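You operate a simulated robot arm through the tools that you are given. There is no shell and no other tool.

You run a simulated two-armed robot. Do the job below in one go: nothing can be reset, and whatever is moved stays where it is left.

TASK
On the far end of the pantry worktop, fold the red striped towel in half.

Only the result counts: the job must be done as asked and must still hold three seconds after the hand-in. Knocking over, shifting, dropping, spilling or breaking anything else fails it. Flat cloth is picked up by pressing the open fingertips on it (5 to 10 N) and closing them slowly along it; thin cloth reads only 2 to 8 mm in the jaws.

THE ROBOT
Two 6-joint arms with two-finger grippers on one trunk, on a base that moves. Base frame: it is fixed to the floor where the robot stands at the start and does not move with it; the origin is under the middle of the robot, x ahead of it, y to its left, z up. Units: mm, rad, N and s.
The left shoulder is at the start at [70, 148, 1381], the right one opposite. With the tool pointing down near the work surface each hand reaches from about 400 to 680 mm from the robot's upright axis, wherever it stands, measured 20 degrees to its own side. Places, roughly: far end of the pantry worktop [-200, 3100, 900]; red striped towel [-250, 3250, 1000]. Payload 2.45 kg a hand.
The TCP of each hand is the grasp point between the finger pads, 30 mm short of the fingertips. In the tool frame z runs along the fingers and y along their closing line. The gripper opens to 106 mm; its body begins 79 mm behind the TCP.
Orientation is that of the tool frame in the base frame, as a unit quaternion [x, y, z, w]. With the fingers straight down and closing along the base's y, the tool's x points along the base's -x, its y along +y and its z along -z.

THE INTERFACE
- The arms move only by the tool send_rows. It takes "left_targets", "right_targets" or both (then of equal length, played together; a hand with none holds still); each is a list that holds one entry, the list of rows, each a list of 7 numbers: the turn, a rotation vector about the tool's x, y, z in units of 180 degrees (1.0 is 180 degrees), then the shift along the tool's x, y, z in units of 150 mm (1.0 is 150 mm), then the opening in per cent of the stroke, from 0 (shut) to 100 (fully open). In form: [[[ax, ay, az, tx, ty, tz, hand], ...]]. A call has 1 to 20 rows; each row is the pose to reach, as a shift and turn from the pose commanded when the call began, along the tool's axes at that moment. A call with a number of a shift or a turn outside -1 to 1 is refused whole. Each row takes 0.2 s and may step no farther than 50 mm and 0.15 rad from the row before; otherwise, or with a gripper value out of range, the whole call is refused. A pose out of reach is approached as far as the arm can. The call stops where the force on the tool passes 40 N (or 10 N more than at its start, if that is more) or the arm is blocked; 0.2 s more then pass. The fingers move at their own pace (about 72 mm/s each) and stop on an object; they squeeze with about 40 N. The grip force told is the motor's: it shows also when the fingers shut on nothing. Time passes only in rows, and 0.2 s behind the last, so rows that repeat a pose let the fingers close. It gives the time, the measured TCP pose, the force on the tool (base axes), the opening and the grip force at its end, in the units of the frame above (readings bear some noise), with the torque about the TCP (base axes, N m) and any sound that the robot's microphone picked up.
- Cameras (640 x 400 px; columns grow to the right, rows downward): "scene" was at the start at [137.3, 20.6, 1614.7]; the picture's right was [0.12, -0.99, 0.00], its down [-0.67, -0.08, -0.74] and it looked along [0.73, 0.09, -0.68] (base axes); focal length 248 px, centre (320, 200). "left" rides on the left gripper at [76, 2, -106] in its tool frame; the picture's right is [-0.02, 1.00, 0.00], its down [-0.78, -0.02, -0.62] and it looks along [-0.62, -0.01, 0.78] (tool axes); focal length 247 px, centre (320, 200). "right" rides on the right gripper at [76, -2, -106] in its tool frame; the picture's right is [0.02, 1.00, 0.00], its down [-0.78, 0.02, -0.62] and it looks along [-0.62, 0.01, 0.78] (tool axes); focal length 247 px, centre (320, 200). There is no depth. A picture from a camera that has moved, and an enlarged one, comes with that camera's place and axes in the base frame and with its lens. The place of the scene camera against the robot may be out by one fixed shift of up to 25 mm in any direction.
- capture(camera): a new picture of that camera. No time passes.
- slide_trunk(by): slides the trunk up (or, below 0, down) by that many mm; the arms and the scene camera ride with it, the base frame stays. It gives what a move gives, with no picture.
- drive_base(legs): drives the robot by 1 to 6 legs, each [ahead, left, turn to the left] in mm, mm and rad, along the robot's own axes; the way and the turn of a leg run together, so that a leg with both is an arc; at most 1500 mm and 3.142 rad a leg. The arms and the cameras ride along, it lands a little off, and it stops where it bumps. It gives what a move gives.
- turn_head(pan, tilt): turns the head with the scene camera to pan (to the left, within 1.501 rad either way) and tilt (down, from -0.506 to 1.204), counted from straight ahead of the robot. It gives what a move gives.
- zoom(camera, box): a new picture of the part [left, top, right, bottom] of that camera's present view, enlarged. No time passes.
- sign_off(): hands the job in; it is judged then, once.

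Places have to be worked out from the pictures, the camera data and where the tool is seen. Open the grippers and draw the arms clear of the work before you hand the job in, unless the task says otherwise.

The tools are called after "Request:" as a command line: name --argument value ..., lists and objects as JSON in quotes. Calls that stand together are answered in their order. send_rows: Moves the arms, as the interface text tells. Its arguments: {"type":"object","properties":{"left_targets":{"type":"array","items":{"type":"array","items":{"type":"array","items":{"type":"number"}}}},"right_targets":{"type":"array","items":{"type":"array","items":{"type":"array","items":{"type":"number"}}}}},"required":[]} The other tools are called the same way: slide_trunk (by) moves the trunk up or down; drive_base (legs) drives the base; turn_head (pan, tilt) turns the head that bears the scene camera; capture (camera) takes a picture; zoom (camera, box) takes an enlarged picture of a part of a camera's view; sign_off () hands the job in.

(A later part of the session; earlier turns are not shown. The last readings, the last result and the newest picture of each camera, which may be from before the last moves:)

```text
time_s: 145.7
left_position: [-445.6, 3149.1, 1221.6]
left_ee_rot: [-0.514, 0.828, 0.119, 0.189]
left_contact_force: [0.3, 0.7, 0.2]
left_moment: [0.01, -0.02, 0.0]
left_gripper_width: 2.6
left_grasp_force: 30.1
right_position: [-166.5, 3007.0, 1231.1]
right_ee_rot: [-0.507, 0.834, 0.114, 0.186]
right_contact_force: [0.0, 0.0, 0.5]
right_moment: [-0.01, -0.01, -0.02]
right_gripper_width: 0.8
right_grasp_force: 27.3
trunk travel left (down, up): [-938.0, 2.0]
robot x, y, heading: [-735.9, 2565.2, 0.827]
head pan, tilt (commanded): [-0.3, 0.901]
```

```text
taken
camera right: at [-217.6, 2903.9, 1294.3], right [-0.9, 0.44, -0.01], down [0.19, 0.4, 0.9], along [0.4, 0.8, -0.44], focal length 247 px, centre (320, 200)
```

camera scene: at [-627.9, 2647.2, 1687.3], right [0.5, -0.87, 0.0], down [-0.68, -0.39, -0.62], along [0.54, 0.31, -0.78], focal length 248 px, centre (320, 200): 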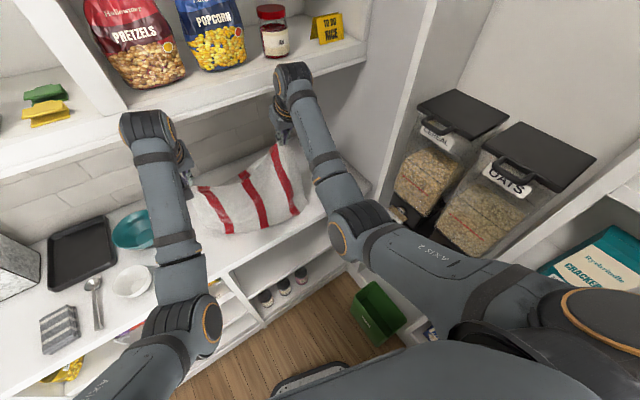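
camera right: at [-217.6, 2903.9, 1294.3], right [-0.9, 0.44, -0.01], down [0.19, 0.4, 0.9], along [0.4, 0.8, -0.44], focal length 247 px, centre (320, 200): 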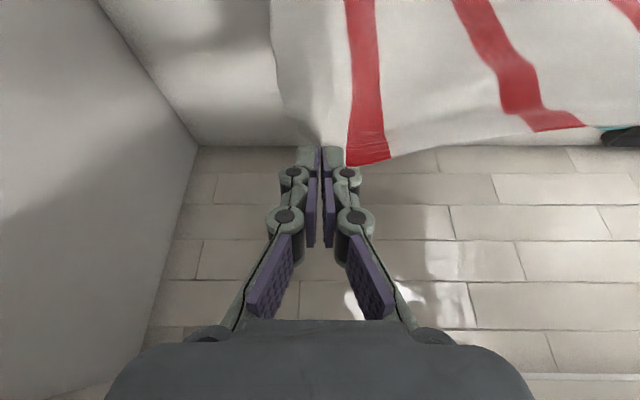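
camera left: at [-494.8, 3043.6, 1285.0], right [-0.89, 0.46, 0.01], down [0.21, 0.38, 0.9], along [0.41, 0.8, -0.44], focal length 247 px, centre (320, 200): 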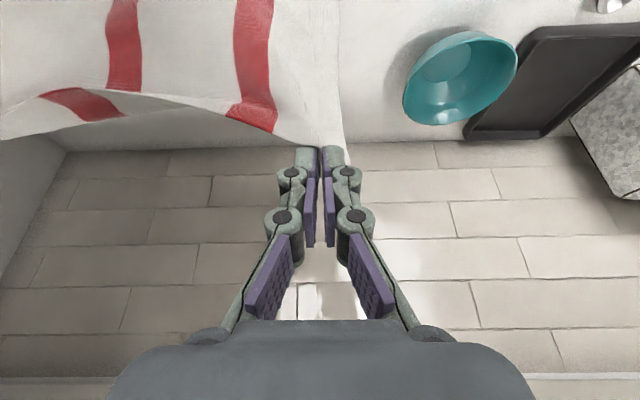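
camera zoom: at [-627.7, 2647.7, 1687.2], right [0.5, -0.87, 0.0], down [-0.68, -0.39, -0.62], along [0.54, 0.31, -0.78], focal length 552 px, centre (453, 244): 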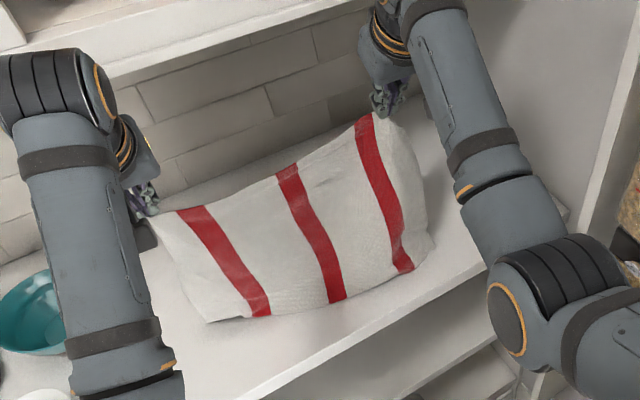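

The towel now hangs flat with straight stripes. I'll raise it 12 mm so its lower edge swings free, shift the base to carry it 70 mm right (away from the bowl), and let it settle.

Request:
send_rows --left_targets '[[[0, 0, 0, -0.02, 0, -0.04, 0], [0, 0, 0, -0.035, 0, -0.072, 0], [0, 0, 0, -0.035, 0, -0.072, 0]]]' --right_targets '[[[0, 0, 0, -0.02, 0, -0.04, 0], [0, 0, 0, -0.035, 0, -0.072, 0], [0, 0, 0, -0.035, 0, -0.072, 0]]]'

Request:
drive_base --legs '[[28, -65, 0]]'

Request:
send_rows --left_targets '[[[0, 0, 0, 0, 0, 0, 0], [0, 0, 0, 0, 0, 0, 0], [0, 0, 0, 0, 0, 0, 0], [0, 0, 0, 0, 0, 0, 0], [0, 0, 0, 0, 0, 0, 0]]]'

Request:
capture --camera "left"

Request:
capture --camera "right"

Request:
zoom --camera "scene" --box '[140, 90, 380, 270]'

```text
time_s: 146.5
left_position: [-446.9, 3150.1, 1235.0]
left_ee_rot: [-0.515, 0.828, 0.119, 0.188]
left_contact_force: [0.6, -0.8, -0.5]
left_moment: [-0.03, -0.01, -0.02]
left_gripper_width: 1.0
left_grasp_force: 30.7
right_position: [-166.6, 3006.8, 1242.1]
right_ee_rot: [-0.508, 0.833, 0.115, 0.187]
right_contact_force: [0.0, -0.2, 1.2]
right_moment: [-0.05, -0.03, -0.03]
right_gripper_width: 0.4
right_grasp_force: 27.1
trunk travel left (down, up): [-938.0, 2.0]
robot x, y, heading: [-729.1, 2561.6, 0.824]
head pan, tilt (commanded): [-0.3, 0.901]
```

```text
time_s: 147.5
left_position: [-387.6, 3129.1, 1233.8]
left_ee_rot: [-0.517, 0.826, 0.118, 0.191]
left_contact_force: [-1.7, 0.4, 0.1]
left_moment: [-0.03, -0.08, -0.02]
left_gripper_width: 1.3
left_grasp_force: 30.7
right_position: [-108.6, 2986.8, 1245.9]
right_ee_rot: [-0.509, 0.832, 0.112, 0.188]
right_contact_force: [-1.3, 0.6, -1.2]
right_moment: [-0.06, -0.1, -0.01]
right_gripper_width: 1.9
right_grasp_force: 29.9
trunk travel left (down, up): [-938.0, 2.0]
robot x, y, heading: [-667.8, 2538.9, 0.824]
head pan, tilt (commanded): [-0.3, 0.901]
```

```text
time_s: 148.7
left_position: [-380.8, 3126.6, 1235.4]
left_ee_rot: [-0.516, 0.827, 0.119, 0.187]
left_contact_force: [-0.4, 0.5, 0.2]
left_moment: [-0.01, -0.02, -0.01]
left_gripper_width: 1.1
left_grasp_force: 30.7
right_position: [-101.3, 2983.1, 1244.1]
right_ee_rot: [-0.507, 0.833, 0.115, 0.187]
right_contact_force: [0.7, 0.9, -0.1]
right_moment: [0.01, -0.03, 0.03]
right_gripper_width: 3.2
right_grasp_force: 36.4
trunk travel left (down, up): [-938.0, 2.0]
robot x, y, heading: [-661.3, 2538.9, 0.82]
head pan, tilt (commanded): [-0.3, 0.901]
```

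```text
taken
camera left: at [-433.4, 3024.2, 1297.0], right [-0.89, 0.46, 0.01], down [0.21, 0.38, 0.9], along [0.41, 0.8, -0.43], focal length 247 px, centre (320, 200)
```

left: 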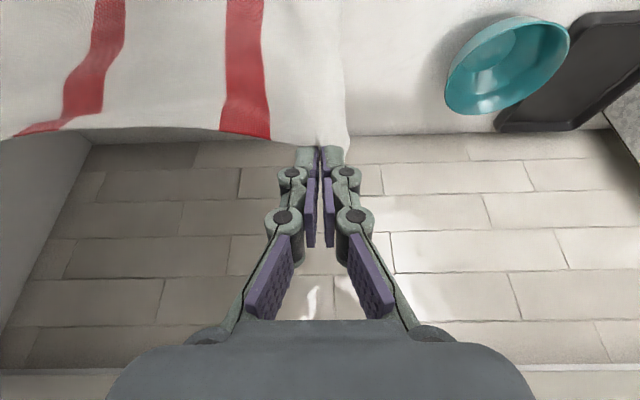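

```text
taken
camera right: at [-152.4, 2881.5, 1306.7], right [-0.9, 0.44, -0.01], down [0.19, 0.4, 0.9], along [0.4, 0.8, -0.44], focal length 247 px, centre (320, 200)
```

right: 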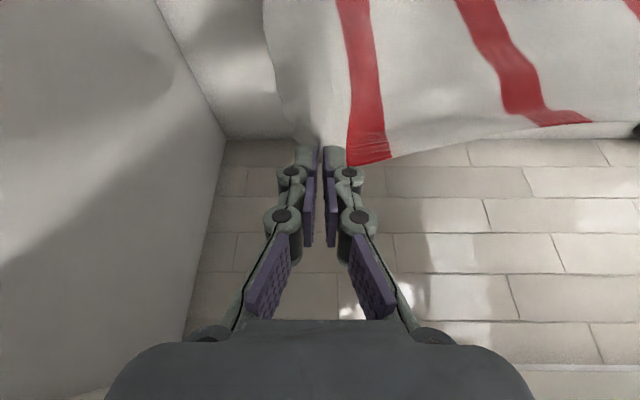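

```text
2.22 times, centred on (260, 180) of scene
camera zoom: at [-562.5, 2624.8, 1687.3], right [0.5, -0.87, 0.0], down [-0.68, -0.39, -0.62], along [0.54, 0.31, -0.78], focal length 552 px, centre (453, 244)
```

zoom: 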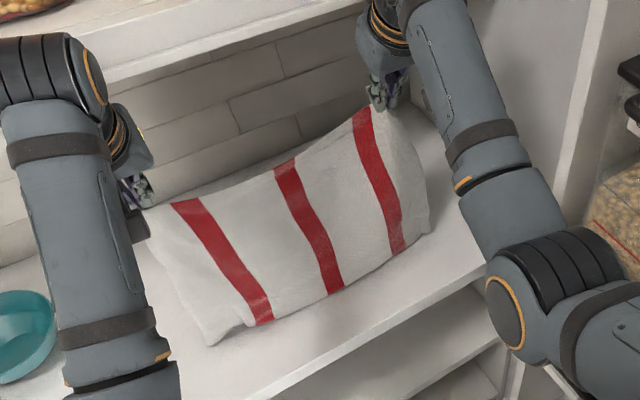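

The towel hangs free and straight, its lower edge just above the worktop at e2 ≈ 2620. I'll now lay the lower half: a touch forward and down until it meets the top, then diagonally down and back toward me.

Request:
send_rows --left_targets '[[[0, 0, 0, -0.025, 0, 0.04, 0], [0, 0, 0, -0.0487, 0, 0.083, 0], [0, 0, 0, 0.0, 0, 0.11, 0], [0, 0, 0, 0.052, 0, 0.138, 0], [0, 0, 0, 0.1, 0, 0.16, 0], [0, 0, 0, 0.1468, 0, 0.181, 0], [0, 0, 0, 0.195, 0, 0.203, 0], [0, 0, 0, 0.242, 0, 0.224, 0], [0, 0, 0, 0.29, 0, 0.245, 0], [0, 0, 0, 0.337, 0, 0.267, 0], [0, 0, 0, 0.337, 0, 0.267, 0]]]' --right_targets '[[[0, 0, 0, -0.012, 0, 0.07, 0], [0, 0, 0, -0.0233, 0, 0.137, 0], [0, 0, 0, 0.027, 0, 0.165, 0], [0, 0, 0, 0.0767, 0, 0.1925, 0], [0, 0, 0, 0.124, 0, 0.214, 0], [0, 0, 0, 0.171, 0, 0.236, 0], [0, 0, 0, 0.219, 0, 0.258, 0], [0, 0, 0, 0.266, 0, 0.28, 0], [0, 0, 0, 0.313, 0, 0.301, 0], [0, 0, 0, 0.361, 0, 0.323, 0], [0, 0, 0, 0.361, 0, 0.323, 0]]]'

Request:
zoom --camera "scene" --box '[140, 90, 380, 270]'

Request:
capture --camera "left"

Request:
capture --camera "right"

```text
time_s: 151.1
left_position: [-392.6, 3101.6, 1176.9]
left_ee_rot: [-0.515, 0.827, 0.121, 0.189]
left_contact_force: [-1.0, 0.2, 0.2]
left_moment: [0.02, -0.06, 0.03]
left_gripper_width: 1.2
left_grasp_force: 30.7
right_position: [-114.3, 2958.2, 1175.0]
right_ee_rot: [-0.508, 0.833, 0.115, 0.186]
right_contact_force: [0.9, 0.9, -1.5]
right_moment: [-0.02, 0.05, 0.0]
right_gripper_width: 3.6
right_grasp_force: 33.0
trunk travel left (down, up): [-938.0, 2.0]
robot x, y, heading: [-663.2, 2539.3, 0.827]
head pan, tilt (commanded): [-0.3, 0.901]
```

```text
2.22 times, centred on (260, 180) of scene
camera zoom: at [-560.5, 2624.3, 1687.2], right [0.5, -0.87, 0.0], down [-0.68, -0.39, -0.62], along [0.54, 0.31, -0.78], focal length 552 px, centre (453, 244)
```

zoom: 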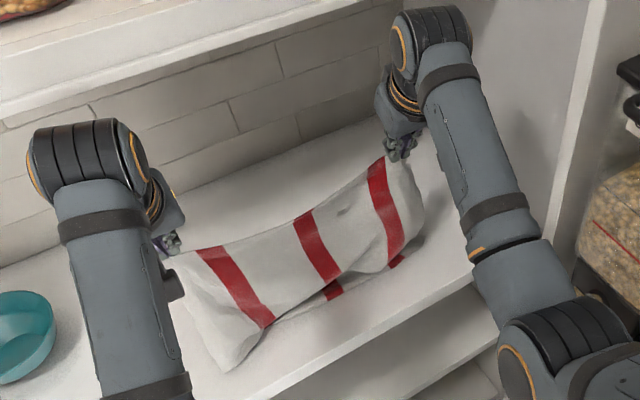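

```text
taken
camera left: at [-444.4, 2999.4, 1238.7], right [-0.89, 0.46, 0.01], down [0.21, 0.38, 0.9], along [0.41, 0.8, -0.43], focal length 247 px, centre (320, 200)
```

left: 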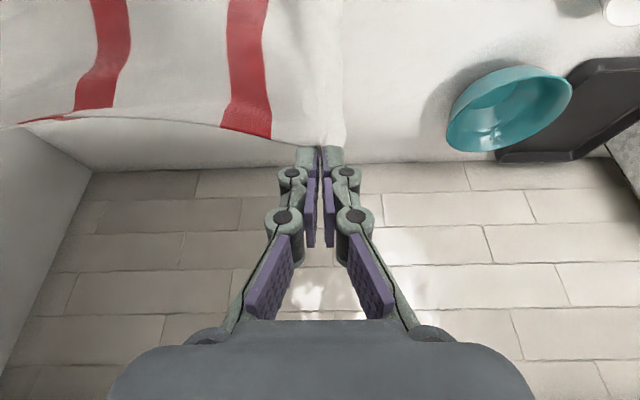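

```text
taken
camera right: at [-164.2, 2856.2, 1239.4], right [-0.9, 0.44, -0.01], down [0.19, 0.4, 0.9], along [0.4, 0.8, -0.44], focal length 247 px, centre (320, 200)
```

right: 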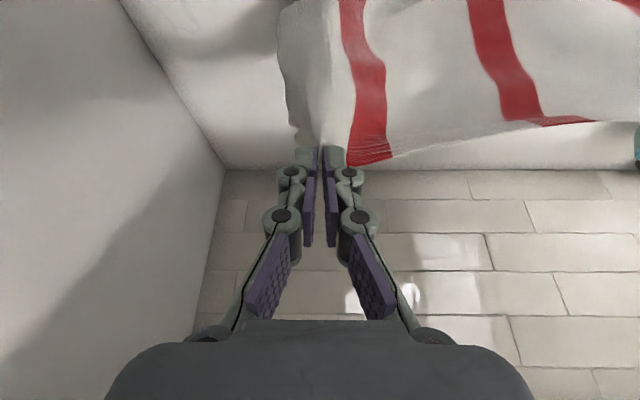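

The lower edge curled the wrong way, toward me. I'll lift it free again, extend the arms forward for room, and then lay it with a brisk backward-and-down motion so the edge stays out in front.

Request:
send_rows --left_targets '[[[0, 0, 0, -0.044, 0, -0.09, 0], [0, 0, 0, -0.087, 0, -0.18, 0], [0, 0, 0, -0.131, 0, -0.27, 0], [0, 0, 0, -0.174, 0, -0.36, 0], [0, 0, 0, -0.174, 0, -0.36, 0]]]' --right_targets '[[[0, 0, 0, -0.043, 0, -0.09, 0], [0, 0, 0, -0.086, 0, -0.18, 0], [0, 0, 0, -0.13, 0, -0.27, 0], [0, 0, 0, -0.175, 0, -0.367, 0], [0, 0, 0, -0.175, 0, -0.367, 0]]]'

Request:
drive_base --legs '[[-50, -12, 0]]'

Request:
send_rows --left_targets '[[[0, 0, 0, -0.12, 0, 0.06, 0], [0, 0, 0, -0.24, 0, 0.115, 0], [0, 0, 0, -0.36, 0, 0.17, 0], [0, 0, 0, -0.46, 0, 0.22, 0], [0, 0, 0, -0.46, 0, 0.22, 0], [0, 0, 0, -0.46, 0, 0.22, 0], [0, 0, 0, -0.46, 0, 0.22, 0], [0, 0, 0, -0.46, 0, 0.22, 0]]]' --right_targets '[[[0, 0, 0, -0.12, 0, 0.06, 0], [0, 0, 0, -0.24, 0, 0.115, 0], [0, 0, 0, -0.36, 0, 0.17, 0], [0, 0, 0, -0.46, 0, 0.22, 0], [0, 0, 0, -0.46, 0, 0.22, 0], [0, 0, 0, -0.46, 0, 0.22, 0], [0, 0, 0, -0.46, 0, 0.22, 0], [0, 0, 0, -0.46, 0, 0.22, 0]]]'

Request:
zoom --camera "scene" --box '[140, 90, 380, 270]'

```text
time_s: 152.3
left_position: [-392.9, 3100.9, 1235.4]
left_ee_rot: [-0.515, 0.827, 0.12, 0.188]
left_contact_force: [0.5, 0.0, -1.0]
left_moment: [0.01, -0.02, 0.03]
left_gripper_width: 0.8
left_grasp_force: 30.9
right_position: [-113.5, 2958.2, 1235.9]
right_ee_rot: [-0.508, 0.833, 0.115, 0.187]
right_contact_force: [-0.3, -1.8, 1.3]
right_moment: [0.01, 0.0, 0.02]
right_gripper_width: 0.2
right_grasp_force: 28.9
trunk travel left (down, up): [-938.0, 2.0]
robot x, y, heading: [-663.7, 2536.3, 0.829]
head pan, tilt (commanded): [-0.3, 0.901]
```

```text
time_s: 153.2
left_position: [-412.0, 3065.1, 1230.8]
left_ee_rot: [-0.515, 0.829, 0.118, 0.185]
left_contact_force: [0.8, 0.9, -1.2]
left_moment: [-0.06, 0.02, -0.03]
left_gripper_width: 1.5
left_grasp_force: 30.7
right_position: [-134.3, 2922.0, 1230.4]
right_ee_rot: [-0.508, 0.835, 0.112, 0.182]
right_contact_force: [-0.4, 1.6, -2.3]
right_moment: [-0.05, 0.06, -0.01]
right_gripper_width: 3.2
right_grasp_force: 32.0
trunk travel left (down, up): [-938.0, 2.0]
robot x, y, heading: [-689.0, 2492.0, 0.82]
head pan, tilt (commanded): [-0.3, 0.901]
```

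```text
time_s: 155.0
left_position: [-382.6, 3124.5, 1235.2]
left_ee_rot: [-0.515, 0.827, 0.12, 0.188]
left_contact_force: [-0.6, 0.0, 0.5]
left_moment: [0.01, 0.0, 0.02]
left_gripper_width: 1.0
left_grasp_force: 31.0
right_position: [-103.6, 2980.7, 1234.0]
right_ee_rot: [-0.508, 0.834, 0.115, 0.186]
right_contact_force: [-0.4, 1.3, -0.7]
right_moment: [0.0, 0.02, 0.02]
right_gripper_width: 0.4
right_grasp_force: 26.9
trunk travel left (down, up): [-938.0, 2.0]
robot x, y, heading: [-689.1, 2492.8, 0.823]
head pan, tilt (commanded): [-0.3, 0.901]
```

```text
2.22 times, centred on (260, 180) of scene
camera zoom: at [-585.5, 2580.0, 1687.2], right [0.5, -0.87, 0.0], down [-0.68, -0.39, -0.62], along [0.54, 0.31, -0.78], focal length 552 px, centre (453, 244)
```

zoom: 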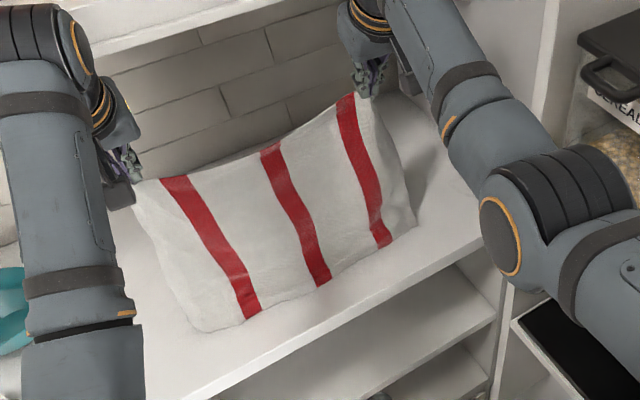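

It hangs free at e2 ≈ 2618 with the arms extended. Now the brisk lay: a bit forward, settle, then fast back and down.

Request:
send_rows --left_targets '[[[0, 0, 0, -0.072, 0, 0.035, 0], [0, 0, 0, -0.072, 0, 0.035, 0], [0, 0, 0, -0.072, 0, 0.035, 0], [0, 0, 0, -0.072, 0, 0.035, 0], [0, 0, 0, -0.072, 0, 0.035, 0], [0, 0, 0, 0.233, 0, -0.024, 0], [0, 0, 0, 0.531, 0, -0.02, 0], [0, 0, 0, 0.756, 0, 0.108, 0], [0, 0, 0, 0.897, 0, 0.291, 0], [0, 0, 0, 0.897, 0, 0.291, 0]]]' --right_targets '[[[0, 0, 0, -0.072, 0, 0.035, 0], [0, 0, 0, -0.072, 0, 0.035, 0], [0, 0, 0, -0.072, 0, 0.035, 0], [0, 0, 0, -0.072, 0, 0.035, 0], [0, 0, 0, -0.072, 0, 0.035, 0], [0, 0, 0, 0.233, 0, -0.024, 0], [0, 0, 0, 0.531, 0, -0.02, 0], [0, 0, 0, 0.756, 0, 0.108, 0], [0, 0, 0, 0.897, 0, 0.291, 0], [0, 0, 0, 0.897, 0, 0.291, 0]]]'

Request:
zoom --camera "scene" --box '[140, 90, 380, 270]'

Request:
capture --camera "left"

Request:
capture --camera "right"

```text
time_s: 157.4
left_position: [-421.0, 3068.8, 1194.5]
left_ee_rot: [-0.513, 0.812, 0.152, 0.234]
left_contact_force: [1.8, -1.0, -0.9]
left_moment: [-0.03, -0.05, -0.01]
left_gripper_width: 1.1
left_grasp_force: 30.8
right_position: [-151.5, 2887.3, 1140.8]
right_ee_rot: [-0.507, 0.834, 0.114, 0.186]
right_contact_force: [-2.5, 2.0, -0.9]
right_moment: [0.06, 0.01, 0.03]
right_gripper_width: 0.0
right_grasp_force: 28.2
trunk travel left (down, up): [-938.0, 2.0]
robot x, y, heading: [-688.7, 2494.1, 0.822]
head pan, tilt (commanded): [-0.3, 0.901]
stopped in row 10 (left hand): the arm was blocked; the commanded pose is now the measured one
```

```text
2.22 times, centred on (260, 180) of scene
camera zoom: at [-586.6, 2579.5, 1687.3], right [0.5, -0.87, 0.0], down [-0.68, -0.39, -0.62], along [0.54, 0.31, -0.78], focal length 552 px, centre (453, 244)
```

zoom: 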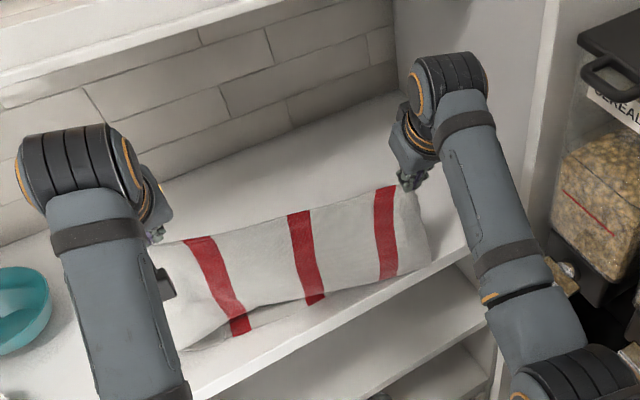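

```text
taken
camera left: at [-474.6, 2960.1, 1242.8], right [-0.9, 0.44, 0.02], down [0.16, 0.29, 0.94], along [0.41, 0.85, -0.33], focal length 247 px, centre (320, 200)
```

left: 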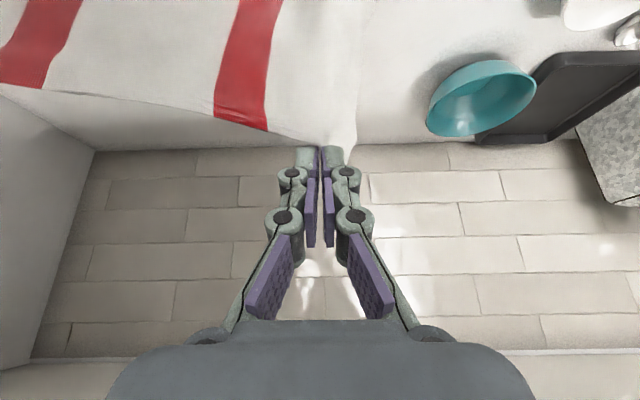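

```text
taken
camera right: at [-202.4, 2785.6, 1204.4], right [-0.9, 0.44, -0.01], down [0.19, 0.4, 0.9], along [0.4, 0.8, -0.44], focal length 247 px, centre (320, 200)
```

right: 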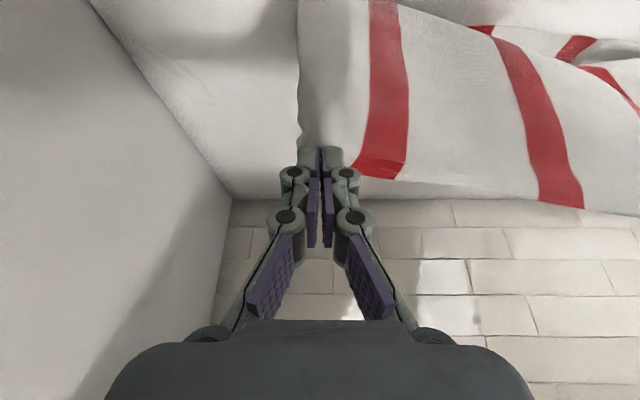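

The lower edge keeps swinging toward me, so I'll use that: lay the towel out flat with this held edge at the back, then make a clean front-to-back fold. First I'll level both hands again.

Request:
send_rows --left_targets '[[[0, 0.012, 0, -0.02, 0, 0.05, 0], [0, 0.025, 0, -0.04, 0, 0.1, 0], [0, 0.038, 0, -0.063, 0, 0.15, 0], [0, 0.038, 0, -0.063, 0, 0.15, 0]]]' --right_targets '[[[0, 0, 0, -0.16, 0, -0.023, 0], [0, 0, 0, -0.32, 0, -0.046, 0], [0, 0, 0, -0.476, 0, -0.069, 0], [0, 0, 0, -0.476, 0, -0.069, 0]]]'

Request:
capture --camera "scene"

Request:
capture --camera "right"

```text
time_s: 158.4
left_position: [-410.1, 3085.5, 1178.9]
left_ee_rot: [-0.521, 0.825, 0.12, 0.185]
left_contact_force: [0.8, -0.9, 0.2]
left_moment: [0.0, -0.02, -0.02]
left_gripper_width: 1.1
left_grasp_force: 30.3
right_position: [-122.3, 2941.8, 1181.1]
right_ee_rot: [-0.506, 0.834, 0.114, 0.186]
right_contact_force: [0.2, 0.4, 0.5]
right_moment: [-0.03, 0.01, 0.03]
right_gripper_width: 3.0
right_grasp_force: 35.9
trunk travel left (down, up): [-938.0, 2.0]
robot x, y, heading: [-689.3, 2494.8, 0.822]
head pan, tilt (commanded): [-0.3, 0.901]
```

```text
taken
camera scene: at [-585.7, 2578.7, 1687.3], right [0.5, -0.87, 0.0], down [-0.68, -0.39, -0.62], along [0.54, 0.31, -0.78], focal length 248 px, centre (320, 200)
```

scene: 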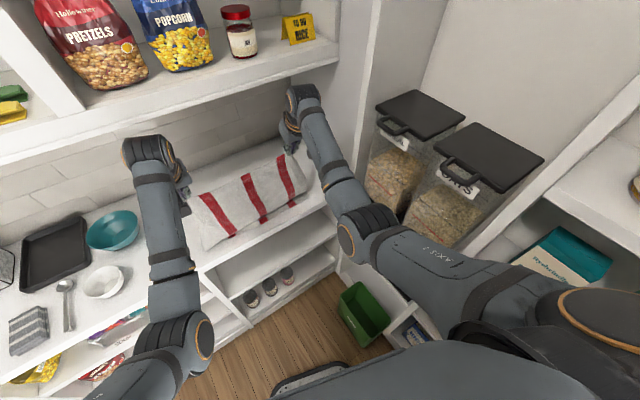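

```text
taken
camera right: at [-173.2, 2838.7, 1243.7], right [-0.9, 0.44, -0.01], down [0.19, 0.4, 0.9], along [0.4, 0.8, -0.44], focal length 247 px, centre (320, 200)
```

right: 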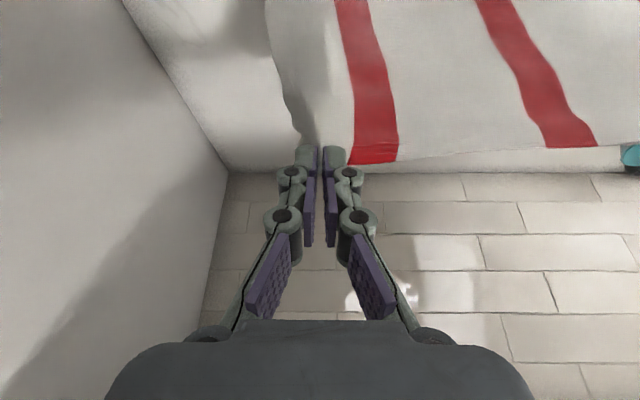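

I'll zoom in on the towel's lower part to see which way its bottom edge lies now.

Request:
zoom --camera "scene" --box '[180, 140, 340, 260]'

Request:
capture --camera "left"

```text
3.33 times, centred on (260, 200) of scene
camera zoom: at [-585.7, 2578.7, 1687.3], right [0.5, -0.87, 0.0], down [-0.68, -0.39, -0.62], along [0.54, 0.31, -0.78], focal length 828 px, centre (520, 200)
```

zoom: 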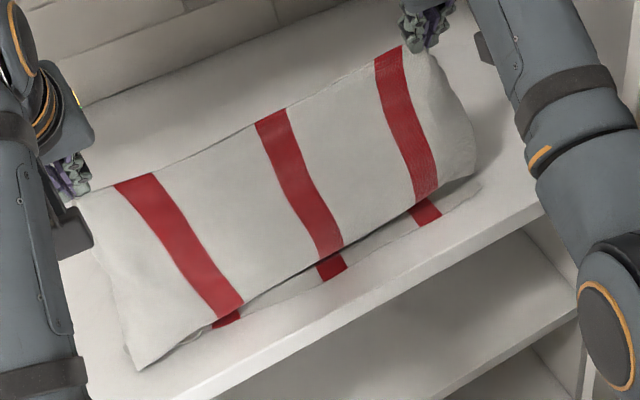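

```text
taken
camera left: at [-461.3, 2981.7, 1242.2], right [-0.89, 0.45, 0.01], down [0.21, 0.39, 0.9], along [0.4, 0.81, -0.44], focal length 247 px, centre (320, 200)
```

left: 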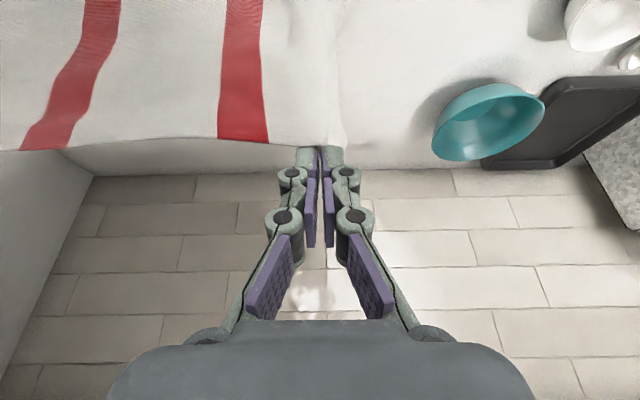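

The picture is clear: the bottom edge lies straight along e2 ≈ 2560, about 50 mm in from the worktop's front edge, turned toward me. I'll lay the lower half forward from there in small steps of lowering and driving ahead, until I'm over the mid-line at e2 ≈ 2707.

Request:
slide_trunk --by -16

Request:
drive_base --legs '[[34, 10, 0]]'

Request:
slide_trunk --by -37

Request:
drive_base --legs '[[38, 11, 0]]'

Request:
slide_trunk --by -50

Request:
zoom --camera "scene" --box '[160, 120, 400, 300]'

Request:
capture --camera "left"

Request:
capture --camera "right"

```text
time_s: 159.1
left_position: [-409.7, 3085.0, 1162.3]
left_ee_rot: [-0.522, 0.824, 0.119, 0.184]
left_contact_force: [0.5, -0.1, -0.9]
left_moment: [-0.01, -0.03, 0.0]
left_gripper_width: 1.0
left_grasp_force: 30.8
right_position: [-121.6, 2942.0, 1163.3]
right_ee_rot: [-0.507, 0.834, 0.115, 0.186]
right_contact_force: [-1.5, 1.6, 0.8]
right_moment: [-0.13, -0.14, -0.09]
right_gripper_width: 0.6
right_grasp_force: 27.6
trunk travel left (down, up): [-922.0, 18.0]
robot x, y, heading: [-690.2, 2492.9, 0.825]
head pan, tilt (commanded): [-0.3, 0.901]
```

```text
time_s: 159.9
left_position: [-398.9, 3109.9, 1167.8]
left_ee_rot: [-0.52, 0.824, 0.121, 0.189]
left_contact_force: [0.4, -1.5, 1.1]
left_moment: [0.05, -0.08, -0.03]
left_gripper_width: 1.0
left_grasp_force: 31.0
right_position: [-110.3, 2965.5, 1169.9]
right_ee_rot: [-0.507, 0.833, 0.116, 0.19]
right_contact_force: [-0.6, 0.4, -0.3]
right_moment: [0.03, 0.02, 0.0]
right_gripper_width: 3.1
right_grasp_force: 32.0
trunk travel left (down, up): [-922.0, 18.0]
robot x, y, heading: [-671.0, 2525.0, 0.828]
head pan, tilt (commanded): [-0.3, 0.901]
```

```text
time_s: 160.7
left_position: [-394.4, 3117.5, 1125.6]
left_ee_rot: [-0.52, 0.825, 0.119, 0.185]
left_contact_force: [0.9, -0.2, -0.4]
left_moment: [-0.01, -0.03, -0.02]
left_gripper_width: 1.2
left_grasp_force: 30.8
right_position: [-106.5, 2973.1, 1126.8]
right_ee_rot: [-0.507, 0.834, 0.114, 0.186]
right_contact_force: [0.6, -0.1, -1.8]
right_moment: [-0.04, -0.07, -0.03]
right_gripper_width: 1.0
right_grasp_force: 28.2
trunk travel left (down, up): [-885.0, 55.0]
robot x, y, heading: [-673.9, 2526.9, 0.822]
head pan, tilt (commanded): [-0.3, 0.901]
```

```text
time_s: 161.6
left_position: [-381.5, 3145.6, 1131.1]
left_ee_rot: [-0.52, 0.824, 0.121, 0.189]
left_contact_force: [-0.6, -1.9, 0.1]
left_moment: [0.05, -0.06, -0.02]
left_gripper_width: 1.0
left_grasp_force: 30.8
right_position: [-92.0, 3000.5, 1131.7]
right_ee_rot: [-0.507, 0.833, 0.116, 0.189]
right_contact_force: [-1.8, -1.3, 1.9]
right_moment: [0.07, -0.01, 0.01]
right_gripper_width: 0.2
right_grasp_force: 28.4
trunk travel left (down, up): [-885.0, 55.0]
robot x, y, heading: [-655.9, 2565.0, 0.828]
head pan, tilt (commanded): [-0.3, 0.901]
```

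```text
time_s: 162.5
left_position: [-376.4, 3153.6, 1076.2]
left_ee_rot: [-0.52, 0.825, 0.119, 0.185]
left_contact_force: [1.0, -0.3, 0.2]
left_moment: [0.01, -0.03, 0.03]
left_gripper_width: 0.9
left_grasp_force: 31.1
right_position: [-89.4, 3008.0, 1075.5]
right_ee_rot: [-0.507, 0.834, 0.114, 0.186]
right_contact_force: [-1.5, 0.2, 1.2]
right_moment: [-0.02, 0.0, -0.03]
right_gripper_width: 1.4
right_grasp_force: 33.5
trunk travel left (down, up): [-835.0, 105.0]
robot x, y, heading: [-658.6, 2563.5, 0.826]
head pan, tilt (commanded): [-0.3, 0.901]
```

```text
2.22 times, centred on (280, 210) of scene
camera zoom: at [-552.0, 2647.8, 1584.1], right [0.5, -0.87, 0.0], down [-0.68, -0.39, -0.62], along [0.54, 0.31, -0.78], focal length 552 px, centre (409, 178)
```

zoom: 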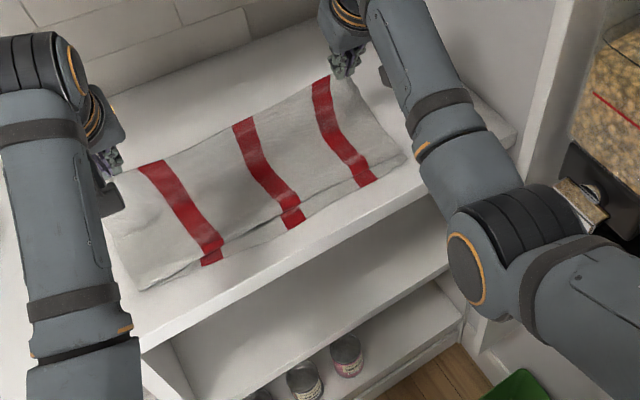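

```text
taken
camera left: at [-427.6, 3049.9, 1138.4], right [-0.89, 0.45, 0.01], down [0.21, 0.39, 0.9], along [0.4, 0.81, -0.44], focal length 247 px, centre (320, 200)
```

left: 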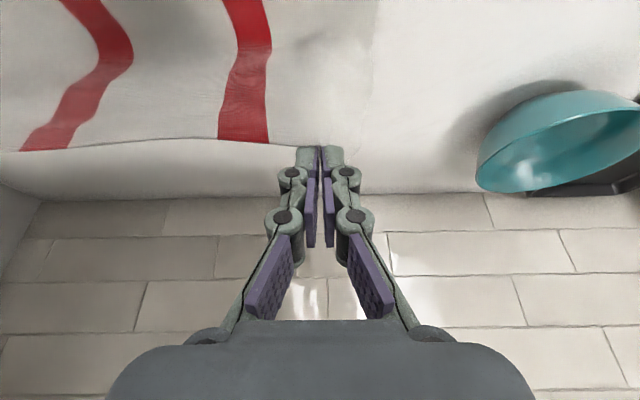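

```text
taken
camera right: at [-139.6, 2906.7, 1140.0], right [-0.9, 0.44, -0.01], down [0.19, 0.4, 0.9], along [0.4, 0.8, -0.44], focal length 247 px, centre (320, 200)
```

right: 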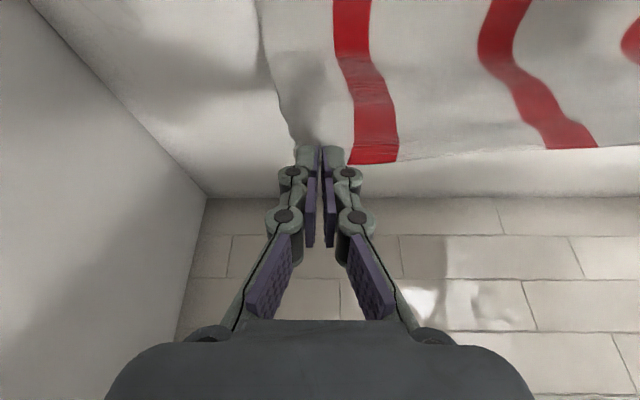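

The lower half is being laid out nicely from the front edge. I'll go another 47 mm forward, to bring the hands over the fold line.

Request:
drive_base --legs '[[44, 12, 0]]'

Request:
send_rows --left_targets '[[[0, 0, 0, 0, 0, 0, 0], [0, 0, 0, 0, 0, 0, 0], [0, 0, 0, 0, 0, 0, 0]]]'

Request:
zoom --camera "scene" --box '[160, 100, 400, 280]'

Request:
zoom --camera "scene" --box '[190, 150, 310, 240]'

```text
time_s: 163.4
left_position: [-359.2, 3185.2, 1080.7]
left_ee_rot: [-0.519, 0.825, 0.12, 0.188]
left_contact_force: [-0.5, -1.3, 0.3]
left_moment: [0.0, -0.09, 0.0]
left_gripper_width: 1.2
left_grasp_force: 30.8
right_position: [-71.4, 3041.9, 1081.6]
right_ee_rot: [-0.507, 0.833, 0.116, 0.189]
right_contact_force: [-1.6, -1.7, 1.1]
right_moment: [0.06, -0.02, 0.02]
right_gripper_width: 0.4
right_grasp_force: 32.3
trunk travel left (down, up): [-835.0, 105.0]
robot x, y, heading: [-637.3, 2601.2, 0.824]
head pan, tilt (commanded): [-0.3, 0.901]
```

```text
time_s: 164.2
left_position: [-355.4, 3194.0, 1074.4]
left_ee_rot: [-0.521, 0.825, 0.118, 0.185]
left_contact_force: [0.4, -0.1, -0.9]
left_moment: [-0.01, 0.01, 0.01]
left_gripper_width: 1.1
left_grasp_force: 30.9
right_position: [-66.2, 3049.2, 1075.1]
right_ee_rot: [-0.507, 0.834, 0.113, 0.185]
right_contact_force: [-1.5, 1.0, 0.2]
right_moment: [-0.01, 0.0, -0.02]
right_gripper_width: 1.5
right_grasp_force: 33.7
trunk travel left (down, up): [-835.0, 105.0]
robot x, y, heading: [-637.2, 2601.1, 0.825]
head pan, tilt (commanded): [-0.3, 0.901]
```

```text
2.22 times, centred on (280, 190) of scene
camera zoom: at [-530.5, 2688.5, 1584.0], right [0.5, -0.87, 0.0], down [-0.68, -0.39, -0.62], along [0.54, 0.31, -0.78], focal length 552 px, centre (409, 222)
```

zoom: 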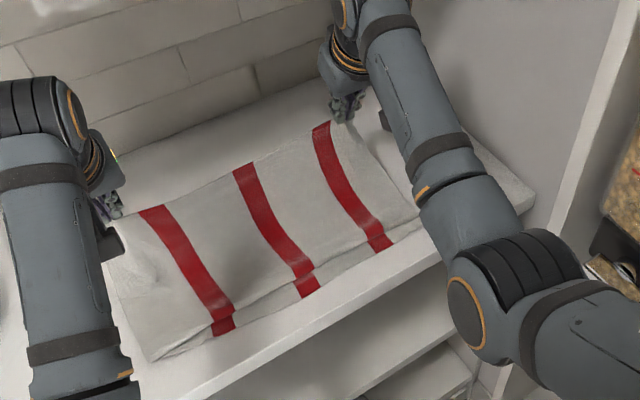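

```text
4.44 times, centred on (250, 195) of scene
camera zoom: at [-530.5, 2688.5, 1584.0], right [0.5, -0.87, 0.0], down [-0.68, -0.39, -0.62], along [0.54, 0.31, -0.78], focal length 1104 px, centre (631, 222)
```

zoom: 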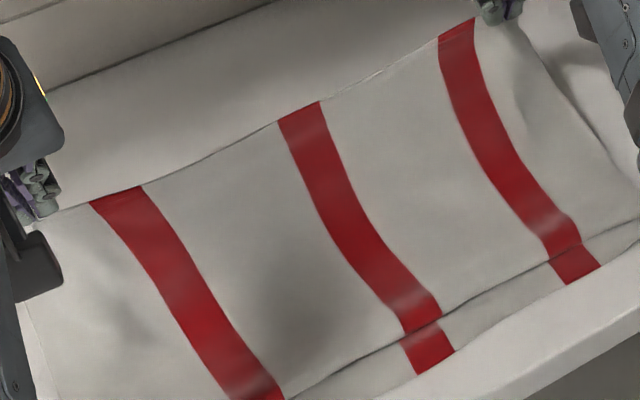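

The towel is spread out smoothly, with the front half lying on the worktop and the rear edge in my hands over the mid-line. Now I'll fold that edge back toward the front: first back 60 mm, then tilt the hands further forward so the edge turns over.

Request:
slide_trunk --by -12

Request:
drive_base --legs '[[-57, -16, 0]]'

Request:
send_rows --left_targets '[[[0, -0.02, 0, -0.04, 0, 0.035, 0], [0, -0.04, 0, -0.08, 0, 0.07, 0], [0, -0.065, 0, -0.13, 0, 0.11, 0], [0, -0.09, 0, -0.18, 0, 0.15, 0], [0, -0.115, 0, -0.24, 0, 0.2, 0], [0, -0.139, 0, -0.28, 0, 0.245, 0], [0, -0.139, 0, -0.28, 0, 0.245, 0]]]' --right_targets '[[[0, -0.02, 0, -0.04, 0, 0.035, 0], [0, -0.04, 0, -0.08, 0, 0.07, 0], [0, -0.065, 0, -0.13, 0, 0.11, 0], [0, -0.09, 0, -0.18, 0, 0.15, 0], [0, -0.115, 0, -0.24, 0, 0.2, 0], [0, -0.139, 0, -0.28, 0, 0.245, 0], [0, -0.139, 0, -0.28, 0, 0.245, 0]]]'

Request:
zoom --camera "scene" --box '[160, 100, 400, 280]'

Request:
capture --camera "left"

Request:
capture --camera "right"

```text
time_s: 164.8
left_position: [-355.2, 3192.6, 1062.7]
left_ee_rot: [-0.52, 0.826, 0.118, 0.185]
left_contact_force: [0.5, -0.8, -0.8]
left_moment: [-0.02, -0.03, 0.0]
left_gripper_width: 1.1
left_grasp_force: 31.2
right_position: [-68.0, 3048.7, 1065.0]
right_ee_rot: [-0.508, 0.833, 0.115, 0.186]
right_contact_force: [-1.1, 1.4, 0.5]
right_moment: [0.01, 0.0, -0.04]
right_gripper_width: 0.1
right_grasp_force: 27.8
trunk travel left (down, up): [-823.0, 117.0]
robot x, y, heading: [-634.7, 2599.2, 0.827]
head pan, tilt (commanded): [-0.3, 0.901]
```

```text
time_s: 165.8
left_position: [-381.9, 3142.5, 1060.5]
left_ee_rot: [-0.522, 0.825, 0.119, 0.183]
left_contact_force: [1.2, 0.2, 0.9]
left_moment: [0.0, 0.0, -0.01]
left_gripper_width: 1.5
left_grasp_force: 31.0
right_position: [-92.7, 3000.1, 1061.3]
right_ee_rot: [-0.508, 0.834, 0.113, 0.184]
right_contact_force: [0.0, 1.2, -1.0]
right_moment: [-0.02, 0.09, 0.03]
right_gripper_width: 3.1
right_grasp_force: 31.8
trunk travel left (down, up): [-823.0, 117.0]
robot x, y, heading: [-665.7, 2548.9, 0.829]
head pan, tilt (commanded): [-0.3, 0.901]
```

```text
time_s: 167.4
left_position: [-361.9, 3185.9, 1048.7]
left_ee_rot: [-0.484, 0.764, 0.23, 0.359]
left_contact_force: [0.3, -0.4, -0.1]
left_moment: [0.01, 0.01, -0.01]
left_gripper_width: 1.0
left_grasp_force: 30.6
right_position: [-71.3, 3044.6, 1047.5]
right_ee_rot: [-0.471, 0.773, 0.223, 0.362]
right_contact_force: [-0.8, -0.1, -0.4]
right_moment: [0.04, -0.03, 0.04]
right_gripper_width: 2.7
right_grasp_force: 29.7
trunk travel left (down, up): [-823.0, 117.0]
robot x, y, heading: [-659.3, 2548.9, 0.824]
head pan, tilt (commanded): [-0.3, 0.901]
```

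```text
2.22 times, centred on (280, 190) of scene
camera zoom: at [-558.9, 2633.9, 1572.2], right [0.5, -0.87, 0.0], down [-0.68, -0.39, -0.62], along [0.54, 0.31, -0.78], focal length 552 px, centre (409, 222)
```

zoom: 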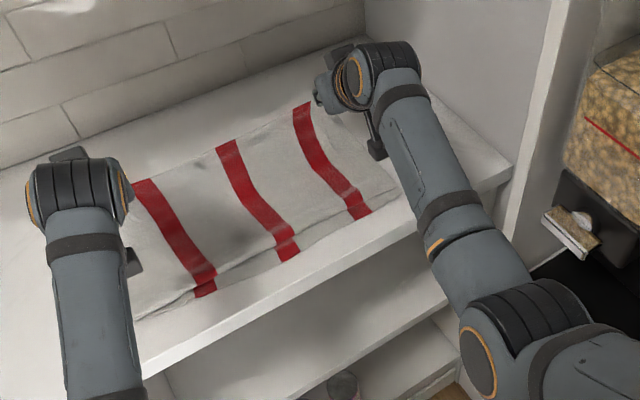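

```text
taken
camera left: at [-419.3, 3070.3, 1057.2], right [-0.9, 0.44, 0.02], down [0.03, 0.01, 1.0], along [0.44, 0.9, -0.02], focal length 247 px, centre (320, 200)
```

left: 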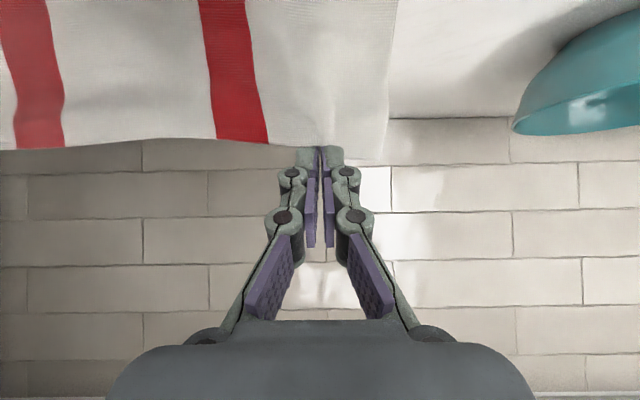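

```text
taken
camera right: at [-129.5, 2927.6, 1058.1], right [-0.9, 0.45, -0.01], down [0.0, 0.03, 1.0], along [0.45, 0.89, -0.02], focal length 247 px, centre (320, 200)
```

right: 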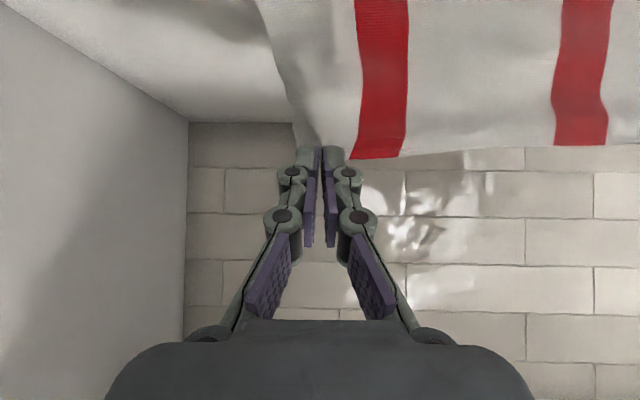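

The edge is turning over as planned. I'll carry it back toward the front edge in steps, lowering along the arc.

Request:
slide_trunk --by -8

Request:
drive_base --legs '[[-46, -13, 0], [-45, -13, 0]]'

Request:
slide_trunk --by -38

Request:
zoom --camera "scene" --box '[160, 80, 400, 260]'

Request:
capture --camera "left"

Request:
capture --camera "right"

```text
time_s: 168.0
left_position: [-361.7, 3188.5, 1040.0]
left_ee_rot: [-0.483, 0.765, 0.229, 0.359]
left_contact_force: [0.3, 0.7, -0.3]
left_moment: [0.0, -0.05, -0.03]
left_gripper_width: 1.0
left_grasp_force: 30.8
right_position: [-70.6, 3043.5, 1040.5]
right_ee_rot: [-0.471, 0.773, 0.222, 0.363]
right_contact_force: [-1.0, 0.2, -0.1]
right_moment: [-0.01, 0.02, 0.0]
right_gripper_width: 0.0
right_grasp_force: 28.4
trunk travel left (down, up): [-815.0, 125.0]
robot x, y, heading: [-662.1, 2546.4, 0.827]
head pan, tilt (commanded): [-0.3, 0.901]
```

```text
time_s: 169.4
left_position: [-401.8, 3107.8, 1034.9]
left_ee_rot: [-0.484, 0.766, 0.228, 0.356]
left_contact_force: [0.4, 0.6, -1.0]
left_moment: [-0.05, 0.01, 0.02]
left_gripper_width: 0.8
left_grasp_force: 31.0
right_position: [-111.0, 2965.6, 1034.4]
right_ee_rot: [-0.472, 0.775, 0.22, 0.359]
right_contact_force: [-0.7, 0.6, -0.5]
right_moment: [0.0, 0.02, 0.03]
right_gripper_width: 0.0
right_grasp_force: 28.4
trunk travel left (down, up): [-815.0, 125.0]
robot x, y, heading: [-707.0, 2466.9, 0.826]
head pan, tilt (commanded): [-0.3, 0.901]
```

```text
time_s: 170.2
left_position: [-405.7, 3100.4, 1004.0]
left_ee_rot: [-0.483, 0.764, 0.229, 0.361]
left_contact_force: [-0.3, -0.3, 0.3]
left_moment: [-0.03, -0.01, 0.03]
left_gripper_width: 1.2
left_grasp_force: 30.2
right_position: [-116.0, 2957.4, 1004.7]
right_ee_rot: [-0.471, 0.772, 0.223, 0.364]
right_contact_force: [-0.2, -0.7, 0.4]
right_moment: [-0.03, -0.03, 0.0]
right_gripper_width: 0.0
right_grasp_force: 28.8
trunk travel left (down, up): [-777.0, 163.0]
robot x, y, heading: [-706.7, 2464.6, 0.83]
head pan, tilt (commanded): [-0.3, 0.901]
```

```text
2.22 times, centred on (280, 170) of scene
camera zoom: at [-603.6, 2546.5, 1526.5], right [0.5, -0.87, 0.0], down [-0.68, -0.39, -0.62], along [0.54, 0.31, -0.78], focal length 552 px, centre (409, 267)
```

zoom: 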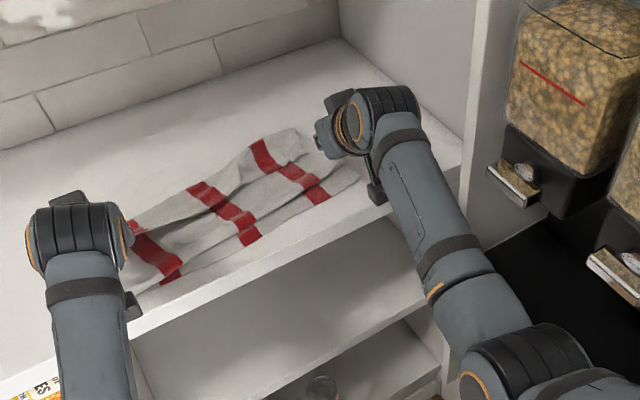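

```text
taken
camera left: at [-463.7, 2984.0, 1012.8], right [-0.9, 0.44, 0.02], down [0.03, 0.01, 1.0], along [0.44, 0.9, -0.02], focal length 247 px, centre (320, 200)
```

left: 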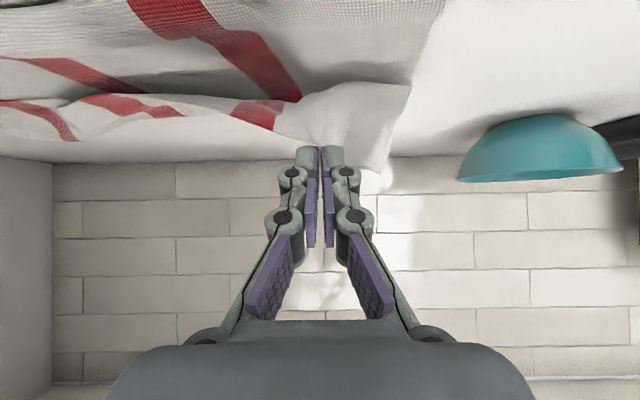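

```text
taken
camera right: at [-173.8, 2841.3, 1013.8], right [-0.9, 0.45, -0.01], down [0.0, 0.03, 1.0], along [0.45, 0.9, -0.02], focal length 247 px, centre (320, 200)
```

right: 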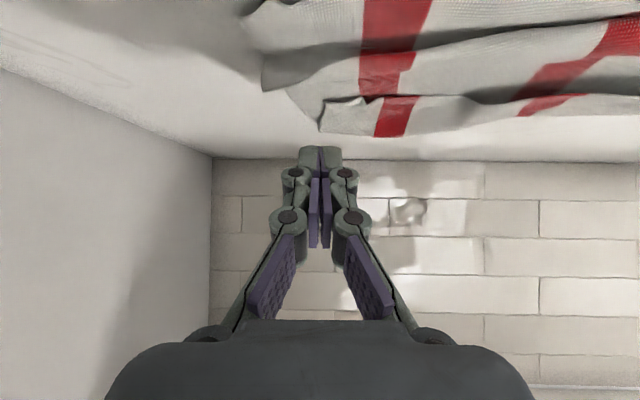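

The right hand has lost its grip (it reads 0.0); the left still holds. I'll look closely at how the right side has fallen.

Request:
zoom --camera "right" --box '[220, 0, 640, 180]'

Request:
zoom --camera "scene" --box '[190, 125, 310, 215]'

Request:
zoom --camera "left" --box '[0, 0, 440, 200]'

```text
1.52 times, centred on (430, 90) of right
camera zoom: at [-173.8, 2841.3, 1013.8], right [-0.9, 0.45, -0.01], down [0.0, 0.03, 1.0], along [0.45, 0.9, -0.02], focal length 376 px, centre (152, 368)
```

zoom: 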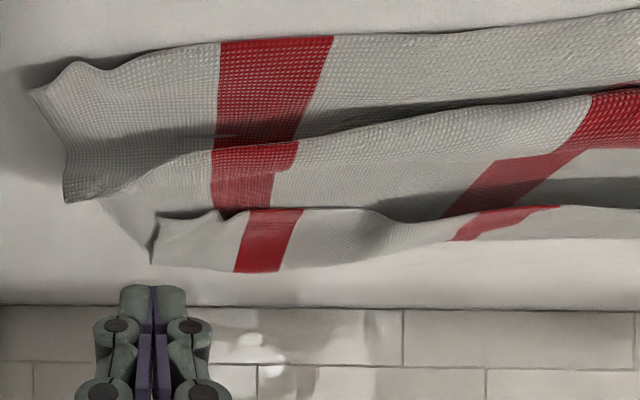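

```text
4.44 times, centred on (250, 170) of scene
camera zoom: at [-603.6, 2546.5, 1526.5], right [0.5, -0.87, 0.0], down [-0.68, -0.39, -0.62], along [0.54, 0.31, -0.78], focal length 1104 px, centre (631, 333)
```

zoom: 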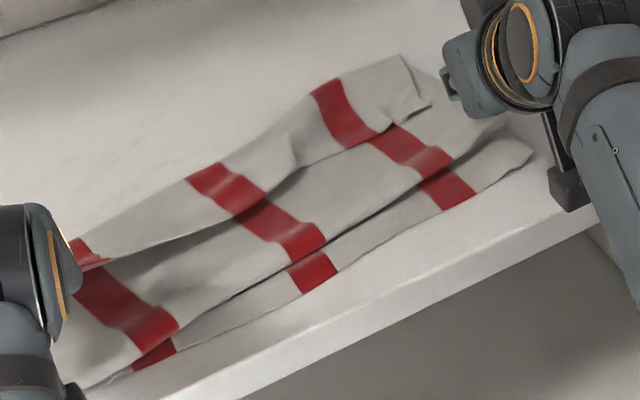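

```text
1.45 times, centred on (220, 100) of left
camera zoom: at [-463.7, 2984.0, 1012.8], right [-0.9, 0.44, 0.02], down [0.03, 0.01, 1.0], along [0.44, 0.9, -0.02], focal length 359 px, centre (466, 346)
```

zoom: 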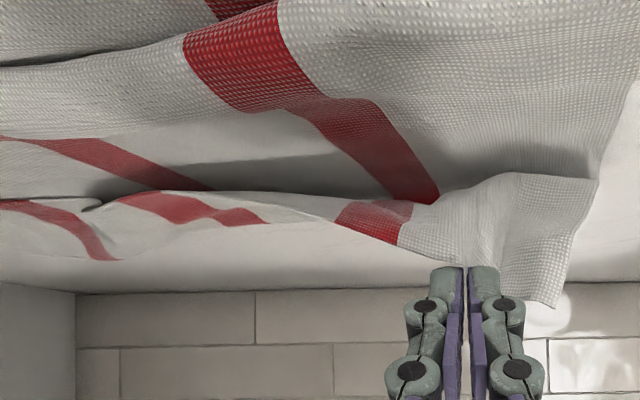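

I'll zoom further to see which way the fallen right part of the edge is facing.

Request:
zoom --camera "scene" --box '[240, 130, 300, 175]'

Request:
zoom --camera "scene" --box '[200, 155, 260, 200]'

Request:
zoom --camera "right" --box '[230, 30, 430, 150]'

```text
8.89 times, centred on (270, 152) of scene
camera zoom: at [-603.6, 2546.5, 1526.5], right [0.5, -0.87, 0.0], down [-0.68, -0.39, -0.62], along [0.54, 0.31, -0.78], focal length 2208 px, centre (764, 622)
```

zoom: 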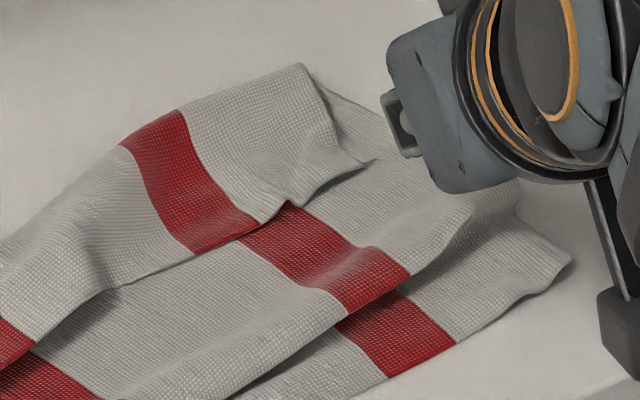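

```text
8.89 times, centred on (230, 178) of scene
camera zoom: at [-603.6, 2546.5, 1526.5], right [0.5, -0.87, 0.0], down [-0.68, -0.39, -0.62], along [0.54, 0.31, -0.78], focal length 2208 px, centre (1120, 400)
```

zoom: 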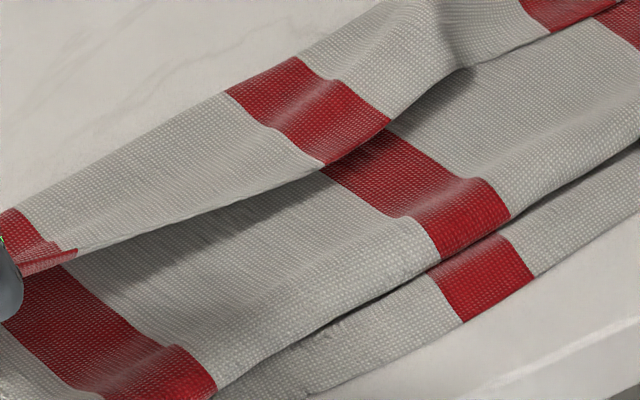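

```text
3.20 times, centred on (330, 90) of right
camera zoom: at [-173.8, 2841.3, 1013.8], right [-0.9, 0.45, -0.01], down [0.0, 0.03, 1.0], along [0.45, 0.9, -0.02], focal length 790 px, centre (288, 552)
```

zoom: 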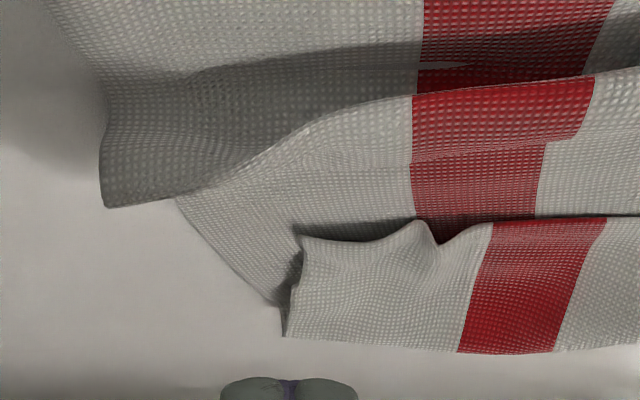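

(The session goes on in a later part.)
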